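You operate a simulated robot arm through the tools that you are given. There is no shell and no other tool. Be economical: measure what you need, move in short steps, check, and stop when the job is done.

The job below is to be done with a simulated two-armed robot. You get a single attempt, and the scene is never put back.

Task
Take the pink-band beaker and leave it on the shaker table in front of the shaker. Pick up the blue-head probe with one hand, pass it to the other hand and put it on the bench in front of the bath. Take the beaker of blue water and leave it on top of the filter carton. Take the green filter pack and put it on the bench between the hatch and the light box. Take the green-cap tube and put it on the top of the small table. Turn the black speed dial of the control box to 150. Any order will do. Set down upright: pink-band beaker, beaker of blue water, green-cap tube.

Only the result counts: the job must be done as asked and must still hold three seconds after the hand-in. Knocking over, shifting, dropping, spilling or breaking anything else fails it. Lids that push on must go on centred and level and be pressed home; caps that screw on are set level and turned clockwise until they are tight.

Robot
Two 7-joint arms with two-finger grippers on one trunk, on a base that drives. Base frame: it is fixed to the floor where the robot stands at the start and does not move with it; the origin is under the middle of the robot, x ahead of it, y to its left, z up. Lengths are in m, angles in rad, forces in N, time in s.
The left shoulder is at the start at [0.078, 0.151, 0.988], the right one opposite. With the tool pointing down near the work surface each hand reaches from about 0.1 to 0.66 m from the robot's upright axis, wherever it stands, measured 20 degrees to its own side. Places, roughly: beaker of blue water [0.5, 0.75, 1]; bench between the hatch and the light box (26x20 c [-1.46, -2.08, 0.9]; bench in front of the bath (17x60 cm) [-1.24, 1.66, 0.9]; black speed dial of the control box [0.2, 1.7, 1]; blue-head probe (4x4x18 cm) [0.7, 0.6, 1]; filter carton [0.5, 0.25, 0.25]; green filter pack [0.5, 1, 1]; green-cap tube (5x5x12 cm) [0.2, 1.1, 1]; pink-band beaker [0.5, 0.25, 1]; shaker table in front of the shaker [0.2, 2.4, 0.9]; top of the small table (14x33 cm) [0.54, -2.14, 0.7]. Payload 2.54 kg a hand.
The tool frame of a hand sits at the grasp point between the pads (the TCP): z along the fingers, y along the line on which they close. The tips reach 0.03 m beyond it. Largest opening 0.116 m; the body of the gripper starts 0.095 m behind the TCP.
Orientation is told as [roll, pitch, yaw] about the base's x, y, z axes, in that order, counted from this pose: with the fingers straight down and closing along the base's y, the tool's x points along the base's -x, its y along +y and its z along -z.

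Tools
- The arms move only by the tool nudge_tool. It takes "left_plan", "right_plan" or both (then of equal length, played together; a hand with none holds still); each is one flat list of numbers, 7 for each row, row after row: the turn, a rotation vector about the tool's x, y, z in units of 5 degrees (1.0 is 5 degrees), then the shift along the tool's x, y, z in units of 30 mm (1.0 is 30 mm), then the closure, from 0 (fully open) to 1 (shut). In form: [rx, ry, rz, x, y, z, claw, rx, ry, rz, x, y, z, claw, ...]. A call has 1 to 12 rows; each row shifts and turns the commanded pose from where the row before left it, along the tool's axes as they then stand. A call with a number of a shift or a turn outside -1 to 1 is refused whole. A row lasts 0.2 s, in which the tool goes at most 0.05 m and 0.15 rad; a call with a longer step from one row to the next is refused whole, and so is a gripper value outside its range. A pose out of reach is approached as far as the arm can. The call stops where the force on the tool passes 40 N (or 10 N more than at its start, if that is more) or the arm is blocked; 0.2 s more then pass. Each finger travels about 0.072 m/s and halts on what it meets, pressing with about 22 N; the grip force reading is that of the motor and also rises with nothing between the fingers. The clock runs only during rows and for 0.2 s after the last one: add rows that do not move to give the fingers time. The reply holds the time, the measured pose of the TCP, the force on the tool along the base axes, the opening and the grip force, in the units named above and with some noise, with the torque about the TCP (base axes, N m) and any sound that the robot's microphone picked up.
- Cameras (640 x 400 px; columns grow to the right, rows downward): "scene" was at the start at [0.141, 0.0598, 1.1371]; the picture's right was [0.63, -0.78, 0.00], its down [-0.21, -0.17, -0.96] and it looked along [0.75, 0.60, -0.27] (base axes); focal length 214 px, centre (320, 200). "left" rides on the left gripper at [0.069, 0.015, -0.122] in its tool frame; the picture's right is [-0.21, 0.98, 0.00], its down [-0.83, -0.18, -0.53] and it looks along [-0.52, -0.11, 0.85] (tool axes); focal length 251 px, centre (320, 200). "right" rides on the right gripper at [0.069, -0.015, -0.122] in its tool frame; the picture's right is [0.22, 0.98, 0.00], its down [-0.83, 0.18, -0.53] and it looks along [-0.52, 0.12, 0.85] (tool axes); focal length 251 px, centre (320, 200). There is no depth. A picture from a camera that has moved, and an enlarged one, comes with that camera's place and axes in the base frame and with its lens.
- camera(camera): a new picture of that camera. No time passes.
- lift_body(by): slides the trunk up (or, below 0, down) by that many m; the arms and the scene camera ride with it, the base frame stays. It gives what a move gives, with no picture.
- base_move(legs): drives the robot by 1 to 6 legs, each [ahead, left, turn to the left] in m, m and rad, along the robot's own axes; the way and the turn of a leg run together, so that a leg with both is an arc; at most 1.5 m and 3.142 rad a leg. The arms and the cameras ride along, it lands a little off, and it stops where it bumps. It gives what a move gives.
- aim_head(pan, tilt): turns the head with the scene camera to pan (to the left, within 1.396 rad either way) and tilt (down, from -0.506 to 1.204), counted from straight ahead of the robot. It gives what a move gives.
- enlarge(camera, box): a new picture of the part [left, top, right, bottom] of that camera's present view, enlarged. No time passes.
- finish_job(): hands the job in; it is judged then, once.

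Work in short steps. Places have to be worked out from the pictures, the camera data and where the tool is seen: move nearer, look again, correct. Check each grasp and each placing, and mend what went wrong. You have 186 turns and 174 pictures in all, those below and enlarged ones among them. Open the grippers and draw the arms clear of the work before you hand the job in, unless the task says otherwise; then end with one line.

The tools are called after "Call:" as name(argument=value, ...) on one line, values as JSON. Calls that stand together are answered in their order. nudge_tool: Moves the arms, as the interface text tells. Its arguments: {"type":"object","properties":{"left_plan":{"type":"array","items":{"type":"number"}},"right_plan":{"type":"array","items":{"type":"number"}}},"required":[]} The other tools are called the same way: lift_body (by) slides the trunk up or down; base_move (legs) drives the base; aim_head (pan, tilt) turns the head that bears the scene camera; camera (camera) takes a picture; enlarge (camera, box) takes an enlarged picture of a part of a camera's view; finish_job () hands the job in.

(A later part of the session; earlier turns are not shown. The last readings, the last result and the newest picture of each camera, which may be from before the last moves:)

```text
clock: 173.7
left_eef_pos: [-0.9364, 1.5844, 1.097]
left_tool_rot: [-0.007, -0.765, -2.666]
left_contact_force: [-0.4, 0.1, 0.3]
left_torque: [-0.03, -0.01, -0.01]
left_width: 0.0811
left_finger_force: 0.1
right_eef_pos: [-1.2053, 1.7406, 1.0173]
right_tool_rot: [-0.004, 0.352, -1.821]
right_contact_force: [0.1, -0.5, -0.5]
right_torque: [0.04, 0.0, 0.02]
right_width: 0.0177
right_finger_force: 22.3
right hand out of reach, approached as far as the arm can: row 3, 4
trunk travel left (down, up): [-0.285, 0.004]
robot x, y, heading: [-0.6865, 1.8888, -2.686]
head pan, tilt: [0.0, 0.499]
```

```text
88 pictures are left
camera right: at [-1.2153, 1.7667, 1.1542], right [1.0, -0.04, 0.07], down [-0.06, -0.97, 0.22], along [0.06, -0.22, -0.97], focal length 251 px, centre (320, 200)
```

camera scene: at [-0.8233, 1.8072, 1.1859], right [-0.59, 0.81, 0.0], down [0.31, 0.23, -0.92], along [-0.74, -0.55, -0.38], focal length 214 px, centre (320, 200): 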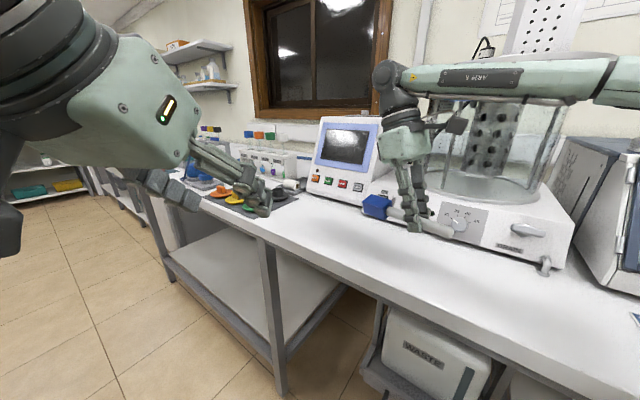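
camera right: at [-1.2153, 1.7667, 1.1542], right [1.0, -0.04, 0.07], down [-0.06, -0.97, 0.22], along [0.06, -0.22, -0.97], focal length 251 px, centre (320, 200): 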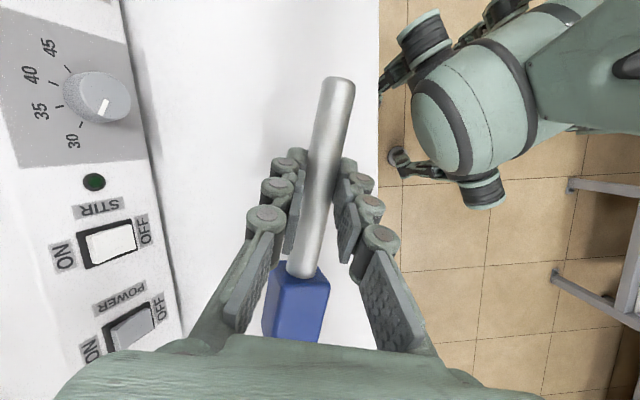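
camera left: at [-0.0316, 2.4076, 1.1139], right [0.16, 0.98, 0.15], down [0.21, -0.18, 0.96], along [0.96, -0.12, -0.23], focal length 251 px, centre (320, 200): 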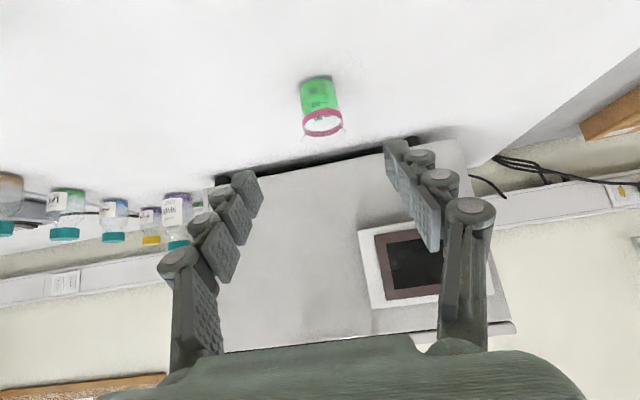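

The probe is before the bath; bench spans x −1.14 to −1.38 here. I drive 5 cm closer to centre it and regain reach.

Call:
base_move(legs=[[0.045, -0.02, 0]])

Call:
nudge_tool(right_plan=[0, 0, 0, -0.345, 0, 0.939, 0.92, 0, 0, 0, -0.25, 0, 0.7, 0.92])

Call:
camera(camera="right")

Call:
enlarge(camera="scene", box=[300, 130, 500, 270])

```text
clock: 174.6
left_eef_pos: [-0.9857, 1.5828, 1.0963]
left_tool_rot: [-0.007, -0.762, -2.667]
left_contact_force: [-0.1, 0.1, -0.8]
left_torque: [-0.02, -0.05, -0.03]
left_width: 0.0813
left_finger_force: 0.1
right_eef_pos: [-1.2572, 1.7391, 1.017]
right_tool_rot: [-0.002, 0.352, -1.818]
right_contact_force: [0.1, 0.2, -1.0]
right_torque: [0.05, -0.06, -0.04]
right_width: 0.0177
right_finger_force: 21.9
trunk travel left (down, up): [-0.285, 0.004]
robot x, y, heading: [-0.7361, 1.8894, -2.688]
head pan, tilt: [0.0, 0.499]
```

```text
clock: 175.2
left_eef_pos: [-0.9856, 1.5803, 1.0962]
left_tool_rot: [-0.012, -0.755, -2.659]
left_contact_force: [0.7, 0.1, 0.0]
left_torque: [0.03, 0.02, -0.01]
left_width: 0.0813
left_finger_force: 0.0
right_eef_pos: [-1.2558, 1.7393, 0.9639]
right_tool_rot: [-0.004, 0.35, -1.82]
right_contact_force: [-0.2, 0.2, -0.5]
right_torque: [0.05, -0.02, 0.0]
right_width: 0.018
right_finger_force: 21.9
trunk travel left (down, up): [-0.285, 0.004]
robot x, y, heading: [-0.7314, 1.8871, -2.684]
head pan, tilt: [0.0, 0.499]
```

```text
87 pictures are left
camera right: at [-1.2642, 1.7653, 1.1016], right [1.0, -0.04, 0.07], down [-0.06, -0.97, 0.22], along [0.06, -0.22, -0.97], focal length 251 px, centre (320, 200)
```

right: 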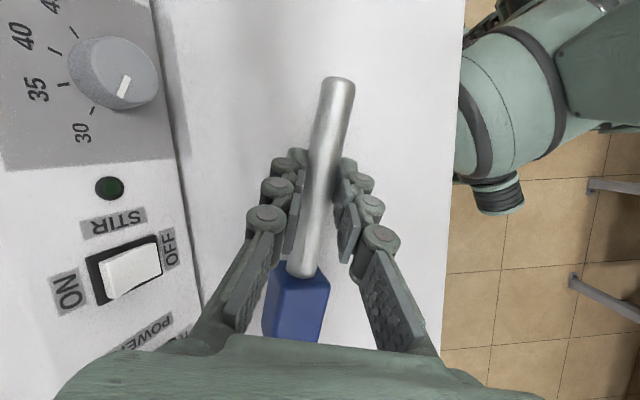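

```text
2.86 times, centred on (400, 200) of scene
camera zoom: at [-0.8744, 1.8087, 1.1861], right [-0.56, 0.83, 0.0], down [0.31, 0.21, -0.93], along [-0.77, -0.52, -0.38], focal length 613 px, centre (91, 200)
```

zoom: 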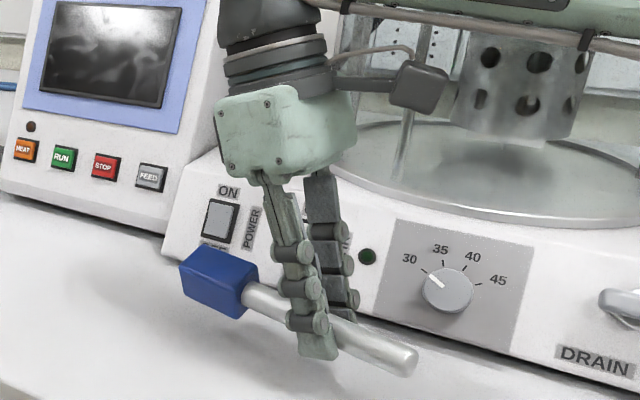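

Well placed. I lower 2.2 cm, then in small steps until contact.

Call:
nudge_tool(right_plan=[0, 0, 0, -0.25, 0, 0.69, 0.92, 0, 0, 0, -0.04, 0, 0.1, 0.92, 0, 0, 0, -0.04, 0, 0.1, 0.92])

Call:
camera(camera="right")

Call:
enlarge(camera="scene", box=[300, 130, 500, 270])

```text
clock: 176.0
left_eef_pos: [-0.9839, 1.5793, 1.0953]
left_tool_rot: [-0.011, -0.756, -2.659]
left_contact_force: [-0.4, -0.3, 0.0]
left_torque: [-0.04, -0.01, 0.01]
left_width: 0.0812
left_finger_force: 0.0
right_eef_pos: [-1.2556, 1.7397, 0.9373]
right_tool_rot: [-0.003, 0.35, -1.821]
right_contact_force: [1.1, 0.9, 4.4]
right_torque: [-0.53, 0.11, 0.0]
right_width: 0.0178
right_finger_force: 21.4
trunk travel left (down, up): [-0.285, 0.004]
robot x, y, heading: [-0.7347, 1.8886, -2.686]
head pan, tilt: [0.0, 0.499]
```

```text
85 pictures are left
camera right: at [-1.2637, 1.7656, 1.0746], right [1.0, -0.04, 0.07], down [-0.06, -0.97, 0.22], along [0.06, -0.22, -0.97], focal length 251 px, centre (320, 200)
```

right: 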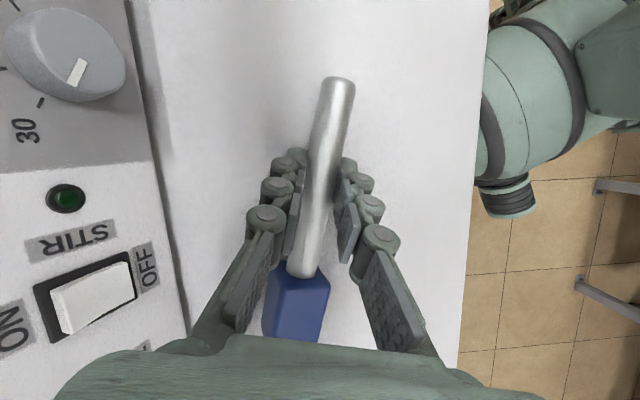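

```text
2.86 times, centred on (400, 200) of scene
camera zoom: at [-0.874, 1.8091, 1.1861], right [-0.56, 0.83, 0.0], down [0.32, 0.21, -0.92], along [-0.77, -0.51, -0.38], focal length 613 px, centre (91, 200)
```

zoom: 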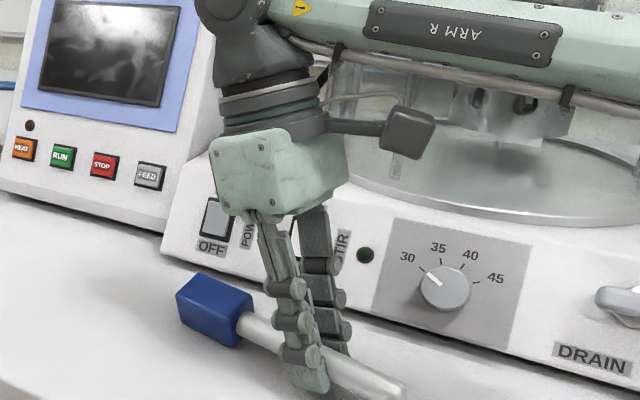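

The head end touches the bench. I open the hand; the rod end settles about 1 cm, then I lift away.

Call:
nudge_tool(right_plan=[0, 0, 0, 0, 0, 0, 0.8, 0, 0, 0, 0, 0, 0, 0.65, 0, 0, 0, 0, 0, 0, 0.5, 0, 0, 0, 0, 0, 0, 0.45, 0, 0, 0, 0.1, 0, -0.6, 0.45, 0, 0, 0, 0.3, 0, -0.9, 0.45, 0, 0, 0, 0.3, 0, -0.9, 0.45, 0, 0, 0, 0.3, 0, -0.9, 0.45, 0, 0, 0, 0.3, 0, -0.9, 0.45])

Call:
camera(camera="right")

Call:
camera(camera="scene")

```text
clock: 178.0
left_eef_pos: [-0.9838, 1.5801, 1.0943]
left_tool_rot: [-0.011, -0.757, -2.659]
left_contact_force: [-0.7, 0.2, -0.1]
left_torque: [0.01, 0.02, 0.0]
left_width: 0.0811
left_finger_force: 0.1
right_eef_pos: [-1.2353, 1.7367, 1.0559]
right_tool_rot: [-0.004, 0.348, -1.822]
right_contact_force: [-0.9, 0.1, 0.8]
right_torque: [0.0, 0.02, 0.01]
right_width: 0.0641
right_finger_force: 0.1
right hand out of reach, approached as far as the arm can: row 8, 9
trunk travel left (down, up): [-0.285, 0.004]
robot x, y, heading: [-0.7358, 1.8875, -2.687]
head pan, tilt: [0.0, 0.499]
```

```text
83 pictures are left
camera right: at [-1.2425, 1.7628, 1.1929], right [1.0, -0.05, 0.07], down [-0.06, -0.97, 0.22], along [0.06, -0.22, -0.97], focal length 251 px, centre (320, 200)
```

right: 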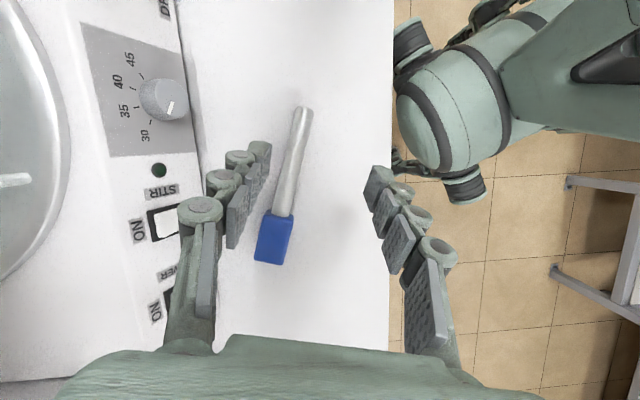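

```text
82 pictures are left
camera scene: at [-0.8742, 1.8093, 1.1862], right [-0.55, 0.83, 0.0], down [0.32, 0.21, -0.93], along [-0.77, -0.51, -0.38], focal length 214 px, centre (320, 200)
```

scene: 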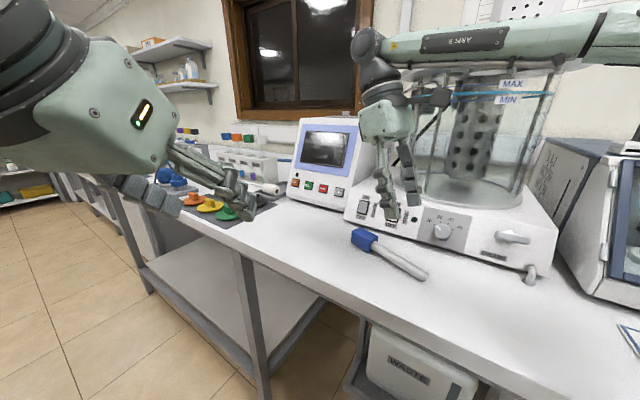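

The probe lies in front of the bath. I back the base away, then return the right hand to a neutral tool-down pose close to the body.

Call:
base_move(legs=[[-0.25, 0, 0]])

Call:
nudge_tool(right_plan=[0, -1, 0, 0.3, 0.3, 0, 0.3, 0, -1, 0, 0.3, 0.3, 0, 0.3, 0, -1, 0, 0.3, 0.3, 0, 0.3, 0, -1, 0, 0.3, 0.3, 0, 0.3, 0, 0, 1, 0.3, 0.3, -0.3, 0.3, 0, 0, 1, 0.3, 0.3, -0.3, 0.3, 0, 0, 1, 0.3, 0, -0.3, 0.3, 0, 0, 1, 0.3, 0, -0.3, 0.3, 0, 0, 1, 0, 0, -0.3, 0.3, 0, 0, 1, 0, 0, 0, 0.3, 0, 0, 1, 0, 0, 0, 0.3, 0, 0, 1, 0, 0, 0, 0.3])

Call:
nudge_tool(right_plan=[0, 0, 1, 0, 0, 0, 0.3, 0, 0, 0.9, 0, 0, 0, 0.3])

Call:
base_move(legs=[[0, 0, 2.68]])

Call:
aim_head(pan=-0.5, tilt=0.5)

Call:
camera(camera="scene")

```text
clock: 179.8
left_eef_pos: [-0.7615, 1.6892, 1.0946]
left_tool_rot: [-0.01, -0.757, -2.663]
left_contact_force: [-0.1, 0.8, 0.3]
left_torque: [-0.02, 0.0, 0.02]
left_width: 0.0811
left_finger_force: 0.1
right_eef_pos: [-1.0111, 1.8465, 1.0552]
right_tool_rot: [-0.005, 0.349, -1.825]
right_contact_force: [-0.1, 0.6, 0.0]
right_torque: [-0.04, 0.03, 0.03]
right_width: 0.0636
right_finger_force: 0.0
trunk travel left (down, up): [-0.285, 0.004]
robot x, y, heading: [-0.516, 1.9993, -2.689]
head pan, tilt: [0.0, 0.499]
```

```text
clock: 182.4
left_eef_pos: [-0.7619, 1.6896, 1.0942]
left_tool_rot: [-0.009, -0.756, -2.662]
left_contact_force: [0.0, 0.7, -0.1]
left_torque: [0.0, -0.02, 0.0]
left_width: 0.0811
left_finger_force: 0.0
right_eef_pos: [-0.9385, 1.8974, 1.1074]
right_tool_rot: [-0.003, -0.004, -2.521]
right_contact_force: [1.3, -0.3, 0.6]
right_torque: [0.0, -0.01, -0.01]
right_width: 0.0811
right_finger_force: 0.0
trunk travel left (down, up): [-0.285, 0.004]
robot x, y, heading: [-0.513, 1.9967, -2.689]
head pan, tilt: [0.0, 0.499]
```

```text
clock: 183.0
left_eef_pos: [-0.7622, 1.6893, 1.0939]
left_tool_rot: [-0.008, -0.757, -2.661]
left_contact_force: [-0.5, -0.2, 0.0]
left_torque: [0.01, -0.02, -0.01]
left_width: 0.0815
left_finger_force: 0.1
right_eef_pos: [-0.9382, 1.898, 1.1069]
right_tool_rot: [-0.004, -0.001, -2.688]
right_contact_force: [0.6, 0.5, -0.1]
right_torque: [-0.01, 0.0, 0.0]
right_width: 0.0813
right_finger_force: 0.1
trunk travel left (down, up): [-0.285, 0.004]
robot x, y, heading: [-0.5141, 1.9975, -2.689]
head pan, tilt: [0.0, 0.499]
```

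```text
clock: 189.9
left_eef_pos: [-0.1522, 2.1624, 1.0949]
left_tool_rot: [-0.009, -0.756, 0.015]
left_contact_force: [-1.0, 0.0, 0.3]
left_torque: [-0.02, 0.01, 0.01]
left_width: 0.0813
left_finger_force: 0.0
right_eef_pos: [-0.0897, 1.8966, 1.1073]
right_tool_rot: [-0.003, -0.004, -0.01]
right_contact_force: [0.5, -0.2, 0.5]
right_torque: [0.01, -0.01, 0.01]
right_width: 0.0813
right_finger_force: 0.1
trunk travel left (down, up): [-0.285, 0.004]
robot x, y, heading: [-0.5143, 1.9995, -0.011]
head pan, tilt: [0.0, 0.499]
```

```text
clock: 190.8
left_eef_pos: [-0.1541, 2.1609, 1.0941]
left_tool_rot: [-0.009, -0.756, 0.016]
left_contact_force: [0.3, -0.2, 0.5]
left_torque: [0.01, 0.0, 0.01]
left_width: 0.0811
left_finger_force: 0.1
right_eef_pos: [-0.0907, 1.897, 1.107]
right_tool_rot: [-0.003, -0.003, -0.008]
right_contact_force: [-0.5, 0.2, -0.3]
right_torque: [0.0, 0.0, 0.02]
right_width: 0.0808
right_finger_force: 0.0
trunk travel left (down, up): [-0.285, 0.004]
robot x, y, heading: [-0.5175, 1.9948, -0.011]
head pan, tilt: [-0.499, 0.499]
```

```text
81 pictures are left
camera scene: at [-0.3663, 1.9541, 1.176], right [-0.49, -0.87, 0.0], down [-0.42, 0.23, -0.88], along [0.77, -0.43, -0.48], focal length 214 px, centre (320, 200)
```

scene: 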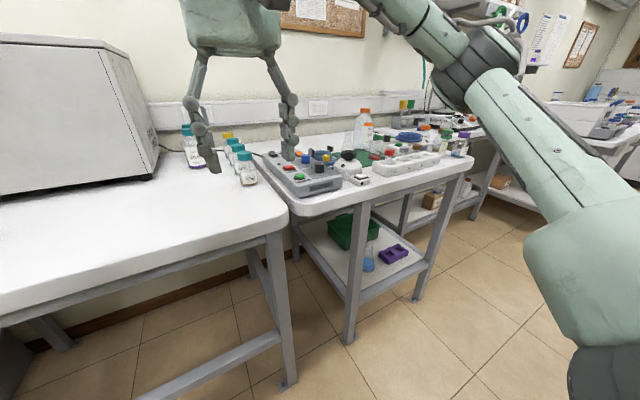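

The control box is at about (0.2, 1.7). I strafe right 0.25 m, go forward 0.15 m and look with the right-hand camera.

Call:
base_move(legs=[[0, -0.22, 0], [0.15, 0, 0]])

Call:
camera(camera="right")

Call:
enlarge(camera="scene", box=[220, 100, 480, 280])

```text
clock: 194.5
left_eef_pos: [-0.0072, 1.9417, 1.0942]
left_tool_rot: [-0.009, -0.755, 0.017]
left_contact_force: [1.2, 0.3, 0.4]
left_torque: [-0.02, -0.02, -0.03]
left_width: 0.0811
left_finger_force: 0.0
right_eef_pos: [0.0566, 1.6757, 1.1068]
right_tool_rot: [-0.005, -0.002, -0.007]
right_contact_force: [-0.1, -0.3, 0.1]
right_torque: [0.02, 0.01, -0.02]
right_width: 0.0814
right_finger_force: 0.1
trunk travel left (down, up): [-0.285, 0.004]
robot x, y, heading: [-0.3681, 1.777, -0.006]
head pan, tilt: [-0.499, 0.499]
```

```text
80 pictures are left
camera right: at [-0.0124, 1.6628, 1.2282], right [-0.21, 0.98, 0.0], down [0.83, 0.18, 0.54], along [0.52, 0.11, -0.84], focal length 251 px, centre (320, 200)
```

right: 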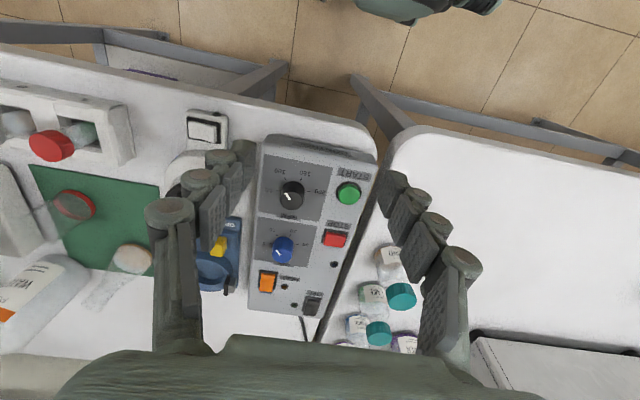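

```text
2.22 times, centred on (350, 190) of scene
camera zoom: at [-0.2191, 1.7339, 1.1758], right [-0.49, -0.87, 0.0], down [-0.42, 0.23, -0.88], along [0.77, -0.43, -0.48], focal length 477 px, centre (253, 222)
```

zoom: 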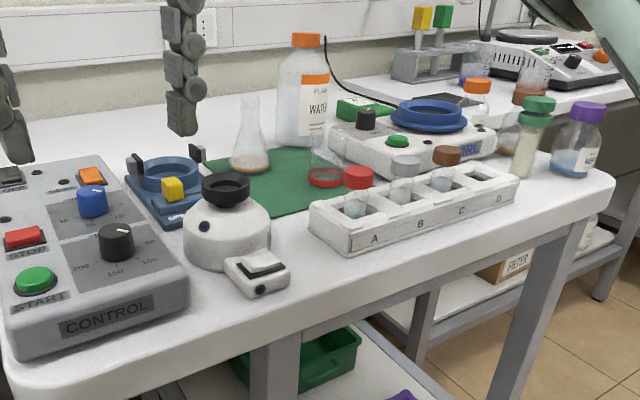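

I enlarge the dial in the right camera.

Call:
enlarge(camera="right", box=[250, 140, 380, 240])

Call:
enlarge(camera="scene", box=[210, 170, 320, 250])

```text
4.00 times, centred on (315, 190) of right
camera zoom: at [-0.0124, 1.6628, 1.2282], right [-0.21, 0.98, 0.0], down [0.83, 0.18, 0.54], along [0.52, 0.11, -0.84], focal length 1006 px, centre (340, 240)
```

zoom: 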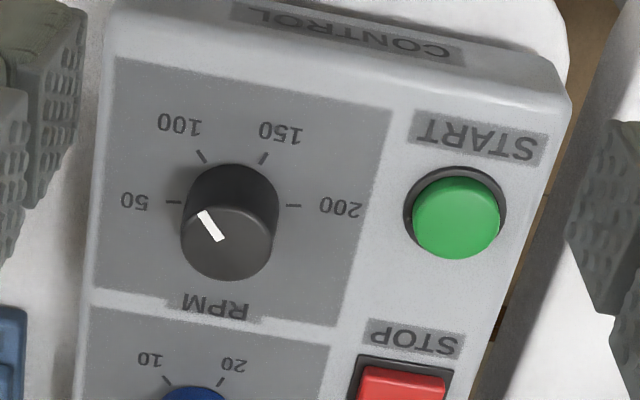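

```text
5.00 times, centred on (265, 210) of scene
camera zoom: at [-0.2191, 1.7339, 1.1758], right [-0.49, -0.87, 0.0], down [-0.42, 0.23, -0.88], along [0.77, -0.43, -0.48], focal length 1072 px, centre (595, 150)
```

zoom: 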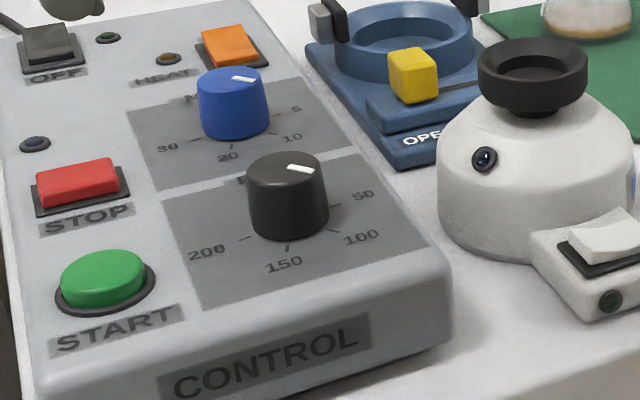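

Dial: 50 left, 100, 150, 200 right seen from behind (clockwise increases, 60° per 50); the mark is near ~95. Knob sits at about (0.15, 1.662), top z≈0.975. I move above it and pre-yaw +30°.

Call:
nudge_tool(right_plan=[0, 0, 0, -1, -0.15, 0, 0.55, 0, 0, 0, -1, -0.15, 0, 0.55, 0, 0, 0, -1, -0.15, 0, 0.55, 0, 0, -1, 0, 0, 0, 0.55, 0, 0, -1, 0, 0, 0, 0.55, 0, 0, -1, 0, 0, 0, 0.55, 0, 0, -1, 0, 0, 0, 0.55, 0, 0, -1, 0, 0, 0, 0.55, 0, 0, -1, 0, 0, 0, 0.55, 0, 0, 0, 0, 0, 1, 0.55, 0, 0, 0, 0, 0, 1, 0.55])

Call:
camera(camera="right")

Call:
enlarge(camera="scene", box=[200, 100, 360, 250])

```text
clock: 196.9
left_eef_pos: [-0.0073, 1.9411, 1.0946]
left_tool_rot: [-0.009, -0.755, 0.017]
left_contact_force: [0.1, 0.1, -0.1]
left_torque: [0.03, -0.03, -0.02]
left_width: 0.081
left_finger_force: 0.0
right_eef_pos: [0.1465, 1.664, 1.0477]
right_tool_rot: [-0.003, -0.001, 0.515]
right_contact_force: [0.3, 0.6, -0.9]
right_torque: [0.01, 0.01, 0.0]
right_width: 0.052
right_finger_force: 0.1
trunk travel left (down, up): [-0.285, 0.004]
robot x, y, heading: [-0.3643, 1.7793, -0.007]
head pan, tilt: [-0.499, 0.499]
```

```text
76 pictures are left
camera right: at [0.0933, 1.6157, 1.1693], right [-0.67, 0.74, 0.0], down [0.63, 0.57, 0.53], along [0.4, 0.36, -0.84], focal length 251 px, centre (320, 200)
```

right: 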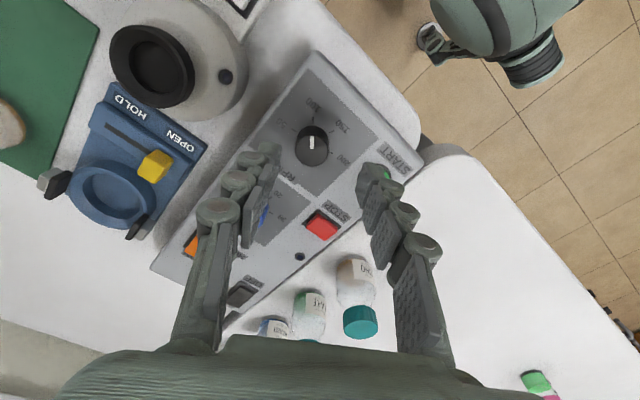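

```text
2.67 times, centred on (280, 175) of scene
camera zoom: at [-0.2196, 1.7337, 1.176], right [-0.49, -0.87, 0.0], down [-0.42, 0.23, -0.88], along [0.77, -0.43, -0.48], focal length 572 px, centre (427, 267)
```

zoom: 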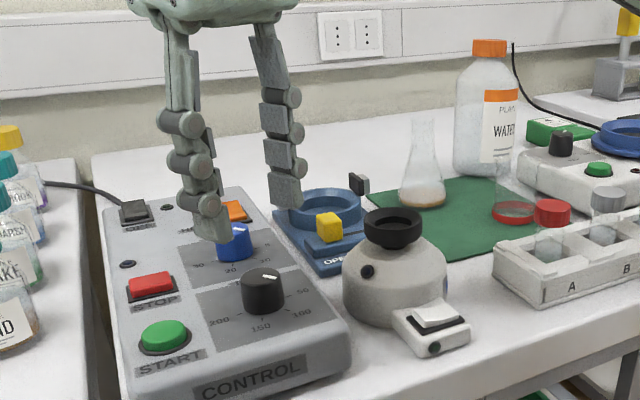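

I zoom on the knob to read the mark against the ticks.

Call:
enlarge(camera="right", box=[260, 90, 370, 190])

```text
4.00 times, centred on (315, 140) of right
camera zoom: at [0.0933, 1.6157, 1.1693], right [-0.67, 0.74, 0.0], down [0.63, 0.57, 0.53], along [0.4, 0.36, -0.84], focal length 1006 px, centre (340, 440)
```

zoom: 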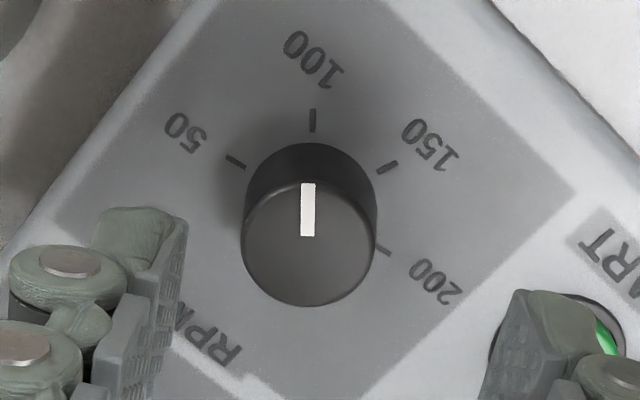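

The mark reads ≈100, so a turn of 60° clockwise is needed. I correct 6 mm sideways and descend so the tips straddle the knob.

Call:
nudge_tool(right_plan=[0, 0, 0, 0, -0.2, 1, 0.55, 0, 0, 0, 0, 0, 0.7, 0.55, 0, 0, 0, 0, 0, 0.2, 0.55])

Call:
camera(camera="right")

Call:
enlarge(camera="scene", box=[220, 130, 340, 240])

```text
clock: 197.7
left_eef_pos: [-0.0073, 1.9428, 1.0954]
left_tool_rot: [-0.008, -0.757, 0.017]
left_contact_force: [-0.7, -0.2, 0.1]
left_torque: [-0.04, 0.01, -0.04]
left_width: 0.0813
left_finger_force: 0.0
right_eef_pos: [0.1502, 1.6571, 0.9903]
right_tool_rot: [-0.005, -0.001, 0.516]
right_contact_force: [-0.9, -0.9, 0.1]
right_torque: [0.03, 0.0, -0.01]
right_width: 0.0523
right_finger_force: 0.0
trunk travel left (down, up): [-0.285, 0.004]
robot x, y, heading: [-0.3673, 1.7749, -0.009]
head pan, tilt: [-0.499, 0.499]
```

```text
73 pictures are left
camera right: at [0.0964, 1.6102, 1.1121], right [-0.67, 0.74, 0.0], down [0.63, 0.57, 0.53], along [0.4, 0.35, -0.84], focal length 251 px, centre (320, 200)
```

right: 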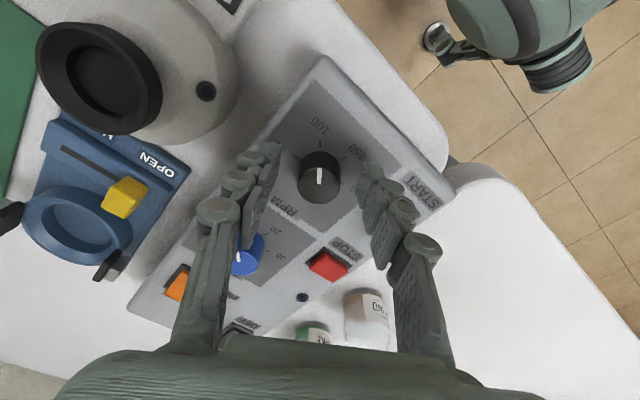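

```text
3.64 times, centred on (280, 185) of scene
camera zoom: at [-0.2198, 1.7338, 1.176], right [-0.49, -0.87, 0.0], down [-0.42, 0.23, -0.88], along [0.77, -0.43, -0.48], focal length 780 px, centre (466, 254)
```

zoom: 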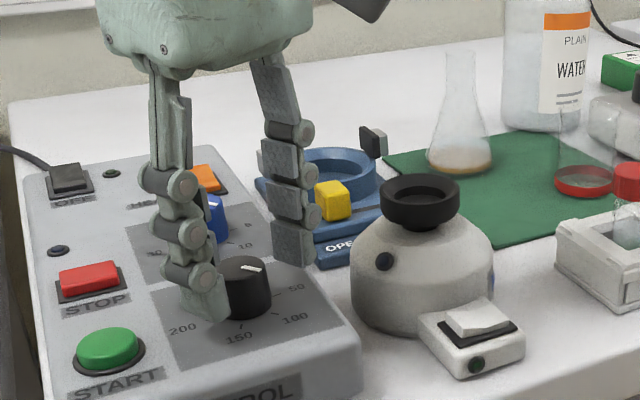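

The fingers straddle the knob. I close on it.

Call:
nudge_tool(right_plan=[0, 0, 0, 0, 0, 0.05, 0.7, 0, 0, 0, 0, 0, 0, 0.85, 0, 0, 0, 0, 0, 0, 0.9, 0, 0, 0, 0, 0, 0, 0.9])

```text
clock: 198.7
left_eef_pos: [-0.008, 1.9423, 1.0944]
left_tool_rot: [-0.009, -0.756, 0.017]
left_contact_force: [0.1, 0.7, 0.3]
left_torque: [-0.03, 0.01, 0.0]
left_width: 0.0812
left_finger_force: 0.0
right_eef_pos: [0.1487, 1.6575, 0.9892]
right_tool_rot: [-0.003, -0.002, 0.519]
right_contact_force: [-4.9, 6.2, -2.3]
right_torque: [0.39, -0.13, 0.07]
right_width: 0.028
right_finger_force: 44.8
trunk travel left (down, up): [-0.285, 0.004]
robot x, y, heading: [-0.3661, 1.7762, -0.005]
head pan, tilt: [-0.499, 0.499]
```

Knob gripped (28 mm) with a slight side load; I relieve 2 mm and turn 60° clockwise.

Call:
nudge_tool(right_plan=[0, 0, 0, 0, 0.06, 0, 0.9, 0, 0, 1, 0, 0, 0, 0.9, 0, 0, 1, 0, 0, 0, 0.9, 0, 0, 1, 0, 0, 0, 0.9, 0, 0, 1, 0, 0, 0, 0.9, 0, 0, 1, 0, 0, 0, 0.9, 0, 0, 1, 0, 0, 0, 0.9, 0, 0, 1, 0, 0, 0, 0.9, 0, 0, 1, 0, 0, 0, 0.9, 0, 0, 1, 0, 0, 0, 0.9, 0, 0, 1, 0, 0, 0, 0.9, 0, 0, 1, 0, 0, 0, 0.9])

Call:
nudge_tool(right_plan=[0, 0, 1, 0, 0, 0, 0.9, 0, 0, 0, 0, 0, 0, 0.9])

Call:
camera(camera="right")

```text
clock: 201.3
left_eef_pos: [-0.0083, 1.9473, 1.0934]
left_tool_rot: [-0.012, -0.757, 0.022]
left_contact_force: [-0.4, 0.5, 0.6]
left_torque: [0.0, -0.02, -0.02]
left_width: 0.0815
left_finger_force: 0.1
right_eef_pos: [0.1482, 1.6643, 0.9904]
right_tool_rot: [0.004, -0.004, -0.443]
right_contact_force: [-6.5, 37.8, -4.9]
right_torque: [0.58, -0.02, 0.26]
right_width: 0.0282
right_finger_force: 45.3
trunk travel left (down, up): [-0.285, 0.004]
robot x, y, heading: [-0.3647, 1.7772, -0.009]
head pan, tilt: [-0.499, 0.499]
```

```text
clock: 201.9
left_eef_pos: [-0.0074, 1.9465, 1.0936]
left_tool_rot: [-0.013, -0.755, 0.022]
left_contact_force: [-0.7, -0.8, -0.1]
left_torque: [0.0, 0.0, 0.03]
left_width: 0.0815
left_finger_force: 0.0
right_eef_pos: [0.1493, 1.6655, 0.9893]
right_tool_rot: [0.006, -0.002, -0.526]
right_contact_force: [-5.5, 39.6, -5.7]
right_torque: [0.76, -0.07, 0.26]
right_width: 0.0278
right_finger_force: 44.6
trunk travel left (down, up): [-0.285, 0.004]
robot x, y, heading: [-0.3675, 1.7771, -0.011]
head pan, tilt: [-0.499, 0.499]
```

```text
71 pictures are left
camera right: at [0.0809, 1.6876, 1.1107], right [0.31, 0.95, 0.01], down [0.8, -0.26, 0.54], along [0.51, -0.16, -0.84], focal length 251 px, centre (320, 200)
```

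right: 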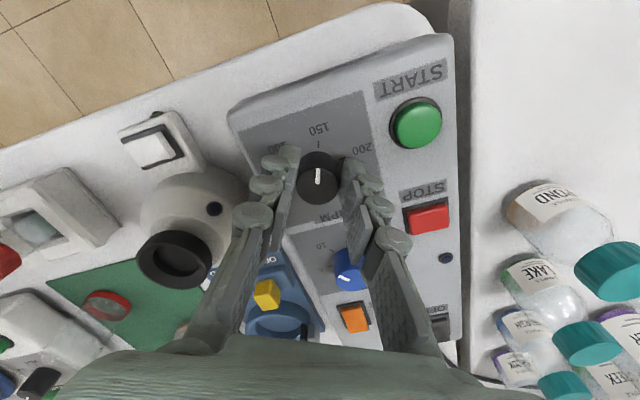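

The mark seems at 150 now. I zoom to read it before releasing.

Call:
enlarge(camera="right", box=[260, 110, 380, 220])

```text
3.64 times, centred on (320, 165) of right
camera zoom: at [0.0809, 1.6876, 1.1107], right [0.31, 0.95, 0.01], down [0.8, -0.26, 0.54], along [0.51, -0.16, -0.84], focal length 914 px, centre (320, 327)
```

zoom: 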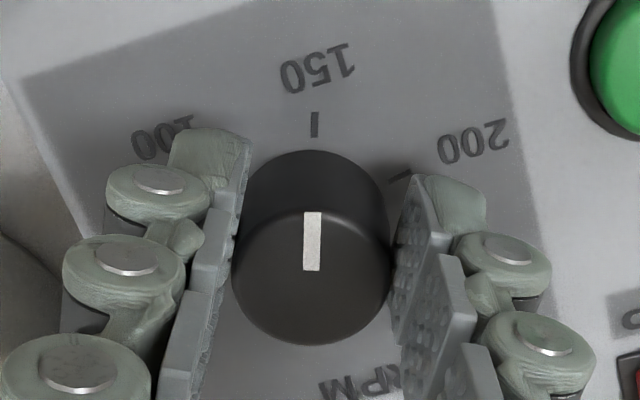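

Exactly at 150. I relieve the side load with a 2 mm shift, then check force.

Call:
nudge_tool(right_plan=[0, 0, 0, 0.035, 0.06, 0, 0.9, 0, 0, 0, 0, 0, 0, 0.9])

```text
clock: 202.5
left_eef_pos: [-0.0074, 1.9446, 1.0928]
left_tool_rot: [-0.015, -0.759, 0.022]
left_contact_force: [-0.2, -0.9, 0.4]
left_torque: [-0.02, 0.0, 0.02]
left_width: 0.0812
left_finger_force: 0.0
right_eef_pos: [0.148, 1.6666, 0.9886]
right_tool_rot: [0.005, -0.002, -0.528]
right_contact_force: [-5.2, 33.4, -3.4]
right_torque: [1.18, 0.32, 0.21]
right_width: 0.0278
right_finger_force: 44.5
trunk travel left (down, up): [-0.285, 0.004]
robot x, y, heading: [-0.3664, 1.7767, -0.009]
head pan, tilt: [-0.499, 0.499]
```

I open the fingers straight and lift off.

Call:
nudge_tool(right_plan=[0, 0, 0, 0, 0, 0, 0.72, 0, 0, 0, 0, 0, 0, 0.6, 0, 0, 0, 0, 0, 0, 0.5, 0, 0, 0, 0, 0, -0.7, 0.5, 0, 0, 0, 0, 0, -1, 0.5, 0, 0, 0, 0, 0, -1, 0.5, 0, 0, 0, 0, 0, -1, 0.5])

Call:
enlarge(camera="right", box=[240, 60, 400, 200])

Call:
enlarge(camera="scene", box=[220, 130, 340, 240])

```text
clock: 204.1
left_eef_pos: [-0.0079, 1.9436, 1.0957]
left_tool_rot: [-0.009, -0.757, 0.016]
left_contact_force: [0.4, -0.3, -0.1]
left_torque: [-0.01, -0.02, -0.01]
left_width: 0.0811
left_finger_force: 0.0
right_eef_pos: [0.1481, 1.6619, 1.0999]
right_tool_rot: [-0.001, -0.006, -0.53]
right_contact_force: [0.5, 0.1, -0.2]
right_torque: [-0.01, 0.03, 0.0]
right_width: 0.0584
right_finger_force: 0.0
trunk travel left (down, up): [-0.285, 0.004]
robot x, y, heading: [-0.3691, 1.7807, -0.009]
head pan, tilt: [-0.499, 0.499]
```

```text
2.86 times, centred on (320, 130) of right
camera zoom: at [0.0804, 1.6839, 1.2214], right [0.31, 0.95, 0.0], down [0.8, -0.26, 0.54], along [0.51, -0.17, -0.84], focal length 718 px, centre (320, 400)
```

zoom: 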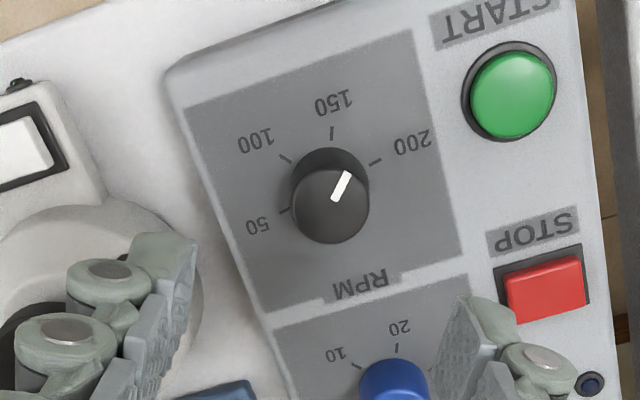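

```text
3.64 times, centred on (280, 185) of scene
camera zoom: at [-0.2202, 1.7341, 1.176], right [-0.49, -0.87, 0.0], down [-0.42, 0.23, -0.88], along [0.77, -0.43, -0.48], focal length 780 px, centre (466, 254)
```

zoom: 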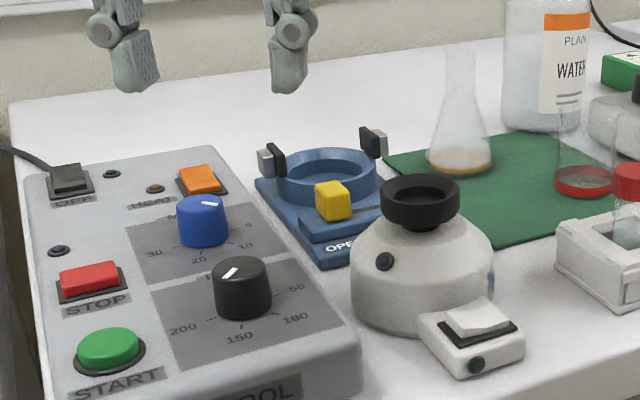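

The box did not move, but the knob sprang ~20° past 150 on release from the side load. I centre better, grip more gently and turn it back.

Call:
nudge_tool(right_plan=[0, 0, 0, -0.13, 0.12, 1, 0.55, 0, 0, 0, 0, 0, 1, 0.55, 0, 0, 0, 0, 0, 1, 0.55, 0, 0, 0, 0, 0, 0.65, 0.55])

Call:
enlarge(camera="right", box=[240, 100, 400, 240])

```text
clock: 205.1
left_eef_pos: [-0.0076, 1.9417, 1.0936]
left_tool_rot: [-0.007, -0.757, 0.019]
left_contact_force: [0.3, 0.0, -0.4]
left_torque: [-0.01, -0.02, -0.01]
left_width: 0.0811
left_finger_force: 0.0
right_eef_pos: [0.1548, 1.6625, 0.9904]
right_tool_rot: [0.002, -0.005, -0.53]
right_contact_force: [-0.5, -0.2, -0.1]
right_torque: [0.01, 0.01, -0.01]
right_width: 0.0522
right_finger_force: 0.1
trunk travel left (down, up): [-0.285, 0.004]
robot x, y, heading: [-0.3645, 1.7764, -0.01]
head pan, tilt: [-0.499, 0.499]
```

```text
2.86 times, centred on (320, 170) of right
camera zoom: at [0.0871, 1.6846, 1.111], right [0.31, 0.95, 0.0], down [0.8, -0.26, 0.54], along [0.51, -0.17, -0.84], focal length 718 px, centre (320, 286)
```

zoom: 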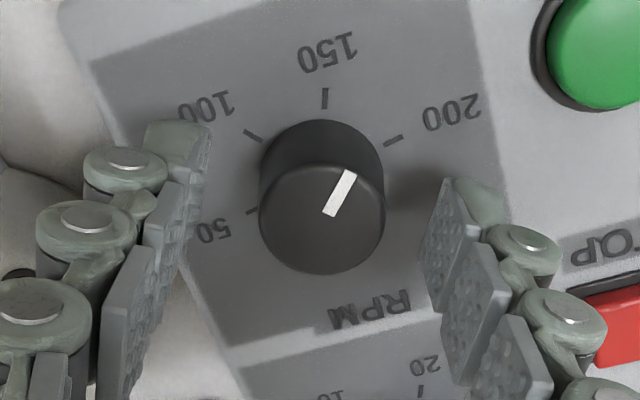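

Centred within 2 mm. I close gently and turn back about 23°.

Call:
nudge_tool(right_plan=[0, 0, 0, 0.05, 0, 0, 0.65, 0, 0, 0, 0, 0, 0, 0.75, 0, 0, 0, 0, 0, 0, 0.79, 0, 0, 0, 0, 0, 0, 0.79, 0, 0, -1, 0, 0, 0, 0.79, 0, 0, -1, 0, 0, 0, 0.79, 0, 0, -1, 0, 0, 0, 0.79, 0, 0, -1, 0, 0, 0, 0.79, 0, 0, -0.6, 0, 0, 0, 0.79])

Call:
enlarge(camera="right", box=[240, 100, 400, 240])

```text
clock: 207.1
left_eef_pos: [-0.0076, 1.942, 1.0941]
left_tool_rot: [-0.009, -0.754, 0.018]
left_contact_force: [0.4, -0.1, 0.2]
left_torque: [0.02, 0.0, -0.02]
left_width: 0.0815
left_finger_force: 0.0
right_eef_pos: [0.1526, 1.6627, 0.9903]
right_tool_rot: [-0.005, -0.004, -0.129]
right_contact_force: [2.3, 1.3, -0.6]
right_torque: [0.19, -0.5, -0.02]
right_width: 0.0278
right_finger_force: 45.4
trunk travel left (down, up): [-0.285, 0.004]
robot x, y, heading: [-0.3701, 1.7763, -0.008]
head pan, tilt: [-0.499, 0.499]
```

```text
2.86 times, centred on (320, 170) of right
camera zoom: at [0.0823, 1.6571, 1.1115], right [-0.09, 1.0, 0.0], down [0.84, 0.08, 0.54], along [0.53, 0.04, -0.84], focal length 718 px, centre (320, 286)
```

zoom: 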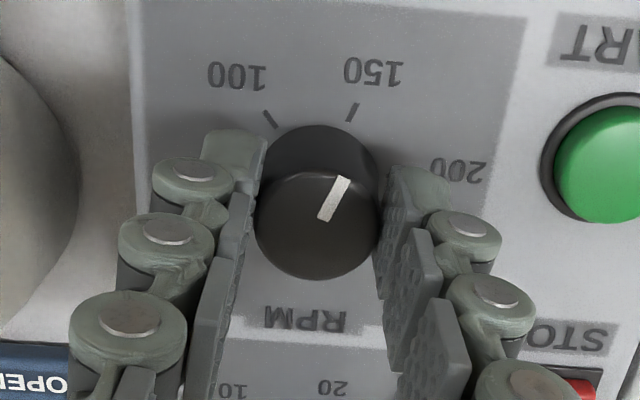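

The mark matches the 150 tick with almost no side load. I release slowly and lift.

Call:
nudge_tool(right_plan=[0, 0, 0, 0, 0, 0, 0.75, 0, 0, 0, 0, 0, 0, 0.7, 0, 0, 0, 0, 0, 0, 0.6, 0, 0, 0, 0, 0, 0, 0.5, 0, 0, 0, 0, 0, -0.7, 0.5, 0, 0, 0, 0, 0, -1, 0.5, 0, 0, 0, 0, 0, -1, 0.5])

Call:
enlarge(camera="right", box=[250, 80, 390, 200])

```text
clock: 208.7
left_eef_pos: [-0.0072, 1.9424, 1.095]
left_tool_rot: [-0.008, -0.758, 0.019]
left_contact_force: [0.0, -0.3, 0.0]
left_torque: [0.0, -0.01, 0.01]
left_width: 0.081
left_finger_force: 0.1
right_eef_pos: [0.1518, 1.6629, 1.0732]
right_tool_rot: [-0.003, -0.003, -0.127]
right_contact_force: [0.7, 0.4, -1.0]
right_torque: [0.01, -0.02, 0.0]
right_width: 0.0579
right_finger_force: 0.0
trunk travel left (down, up): [-0.285, 0.004]
robot x, y, heading: [-0.3655, 1.7821, -0.007]
head pan, tilt: [-0.499, 0.499]
```

```text
3.33 times, centred on (320, 140) of right
camera zoom: at [0.0808, 1.658, 1.1936], right [-0.09, 1.0, 0.0], down [0.84, 0.07, 0.54], along [0.53, 0.04, -0.84], focal length 838 px, centre (320, 400)
```

zoom: 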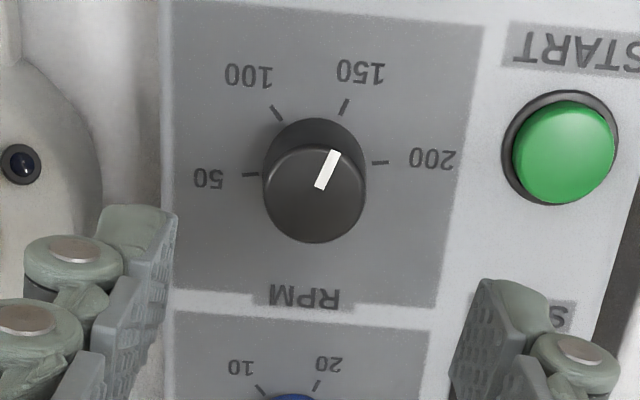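

The dial reads 150. I back off, straighten the right hand's yaw, and strafe to the tube area (y≈1.15).

Call:
base_move(legs=[[-0.16, 0, 0], [0, -0.62, 0]])

Call:
nudge_tool(right_plan=[0, 0, -0.75, 0, 0, -0.5, 0.3, 0, 0, -0.7, 0, 0, -0.8, 0.3])

Call:
base_move(legs=[[0.12, 0, 0]])

Call:
camera(camera="right")

Call:
camera(camera="scene")

```text
clock: 216.2
left_eef_pos: [-0.1729, 1.3212, 1.0938]
left_tool_rot: [-0.01, -0.754, 0.019]
left_contact_force: [-1.2, 0.2, -0.1]
left_torque: [-0.03, 0.0, -0.01]
left_width: 0.0813
left_finger_force: 0.0
right_eef_pos: [-0.0125, 1.0421, 1.0716]
right_tool_rot: [-0.003, -0.004, -0.129]
right_contact_force: [-1.0, 0.0, -0.1]
right_torque: [0.0, -0.02, 0.0]
right_width: 0.0578
right_finger_force: 0.1
trunk travel left (down, up): [-0.285, 0.004]
robot x, y, heading: [-0.5331, 1.1559, -0.002]
head pan, tilt: [-0.499, 0.499]
```

```text
clock: 216.8
left_eef_pos: [-0.173, 1.3206, 1.0944]
left_tool_rot: [-0.008, -0.758, 0.016]
left_contact_force: [-0.3, 0.7, 0.1]
left_torque: [0.02, 0.02, 0.02]
left_width: 0.0814
left_finger_force: 0.1
right_eef_pos: [-0.0146, 1.0438, 1.1116]
right_tool_rot: [-0.004, -0.002, -0.002]
right_contact_force: [0.1, 0.1, -0.3]
right_torque: [0.0, -0.02, 0.05]
right_width: 0.0812
right_finger_force: 0.0
trunk travel left (down, up): [-0.285, 0.004]
robot x, y, heading: [-0.5311, 1.1571, -0.009]
head pan, tilt: [-0.499, 0.499]
```

```text
clock: 218.0
left_eef_pos: [-0.0534, 1.3201, 1.0942]
left_tool_rot: [-0.009, -0.755, 0.018]
left_contact_force: [0.1, -0.3, -1.0]
left_torque: [0.0, 0.01, 0.04]
left_width: 0.0814
left_finger_force: 0.1
right_eef_pos: [0.1058, 1.0423, 1.1113]
right_tool_rot: [-0.002, -0.002, -0.001]
right_contact_force: [0.0, -0.3, -0.6]
right_torque: [0.01, 0.07, 0.0]
right_width: 0.0814
right_finger_force: 0.0
trunk travel left (down, up): [-0.285, 0.004]
robot x, y, heading: [-0.4144, 1.1551, -0.003]
head pan, tilt: [-0.499, 0.499]
```

```text
64 pictures are left
camera right: at [0.0366, 1.0276, 1.2318], right [-0.21, 0.98, 0.0], down [0.82, 0.18, 0.54], along [0.52, 0.11, -0.84], focal length 251 px, centre (320, 200)
```

right: 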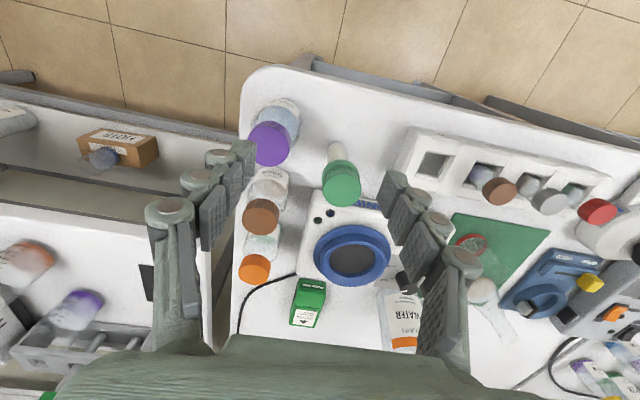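

```text
63 pictures are left
camera scene: at [-0.2648, 1.1116, 1.1758], right [-0.48, -0.87, 0.0], down [-0.42, 0.23, -0.88], along [0.77, -0.43, -0.48], focal length 214 px, centre (320, 200)
```

scene: 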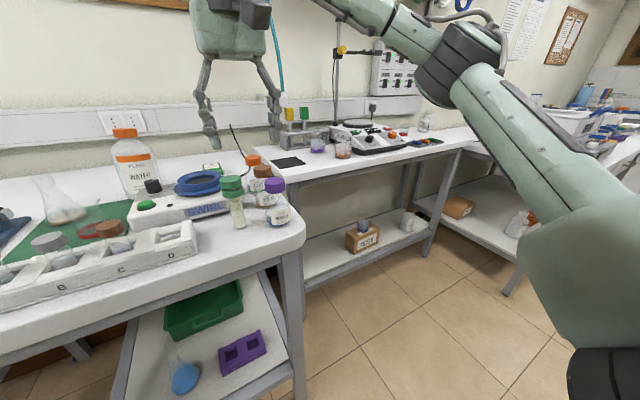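

The tube stands at (0.153, 1.075), cap top z≈1.02, about 3.5 cm clear of the purple-cap bottle. I move above it with a 6 cm opening and check.

Call:
nudge_tool(right_plan=[0, 0, 0, -0.8, 0.55, 0, 0.465, 0, 0, 0, -0.77, 0.54, 0, 0.465, 0, 0, 0, 0, 0, 0.8, 0.465, 0, 0, 0, 0, 0, 0, 0.465])

Call:
camera(camera="right")

```text
clock: 219.0
left_eef_pos: [-0.0546, 1.3215, 1.0944]
left_tool_rot: [-0.009, -0.755, 0.02]
left_contact_force: [-0.4, 0.5, 1.6]
left_torque: [0.01, 0.0, 0.0]
left_width: 0.0812
left_finger_force: 0.0
right_eef_pos: [0.1526, 1.0765, 1.0851]
right_tool_rot: [-0.002, -0.002, -0.003]
right_contact_force: [-0.3, 0.3, 0.8]
right_torque: [-0.01, 0.01, -0.01]
right_width: 0.062
right_finger_force: 0.0
trunk travel left (down, up): [-0.285, 0.004]
robot x, y, heading: [-0.4159, 1.1547, -0.005]
head pan, tilt: [-0.499, 0.499]
```

```text
62 pictures are left
camera right: at [0.0829, 1.0601, 1.2077], right [-0.21, 0.98, 0.0], down [0.82, 0.18, 0.54], along [0.52, 0.11, -0.84], focal length 251 px, centre (320, 200)
```

right: 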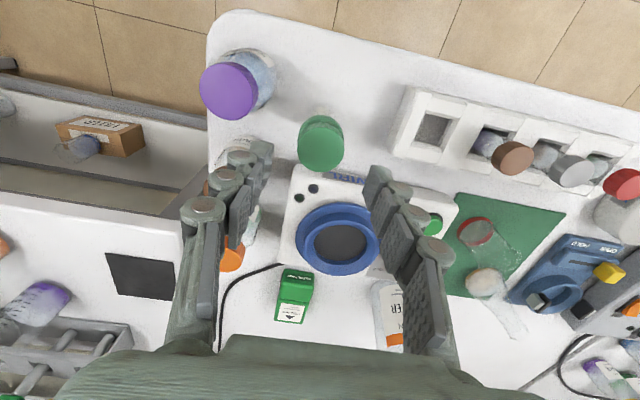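

Cap is centred. I descend 8.5 cm and close.

Call:
nudge_tool(right_plan=[0, 0, 0, 0, 0, 1, 0.465, 0, 0, 0, 0, 0, 1, 0.465, 0, 0, 0, 0, 0, 0.85, 0.465, 0, 0, 0, 0, 0, 0, 0.6, 0, 0, 0, 0, 0, 0, 0.75, 0, 0, 0, 0, 0, 0, 0.75])

Call:
camera(camera="right")

```text
clock: 220.4
left_eef_pos: [-0.0537, 1.3222, 1.0949]
left_tool_rot: [-0.007, -0.756, 0.02]
left_contact_force: [0.0, -0.1, 1.2]
left_torque: [0.02, 0.01, -0.03]
left_width: 0.0811
left_finger_force: 0.1
right_eef_pos: [0.1529, 1.0741, 1.0006]
right_tool_rot: [-0.003, -0.004, -0.001]
right_contact_force: [0.2, 1.1, 1.5]
right_torque: [0.05, 0.03, -0.03]
right_width: 0.0401
right_finger_force: 21.7
trunk travel left (down, up): [-0.285, 0.004]
robot x, y, heading: [-0.4133, 1.1566, -0.004]
head pan, tilt: [-0.499, 0.499]
```

```text
61 pictures are left
camera right: at [0.0833, 1.0598, 1.1227], right [-0.21, 0.98, 0.0], down [0.82, 0.18, 0.54], along [0.52, 0.11, -0.84], focal length 251 px, centre (320, 200)
```

right: 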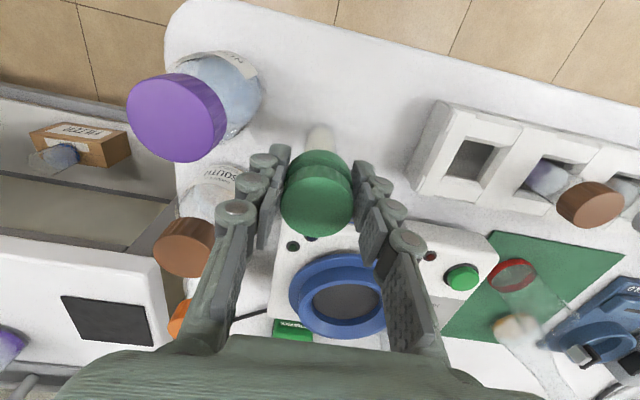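

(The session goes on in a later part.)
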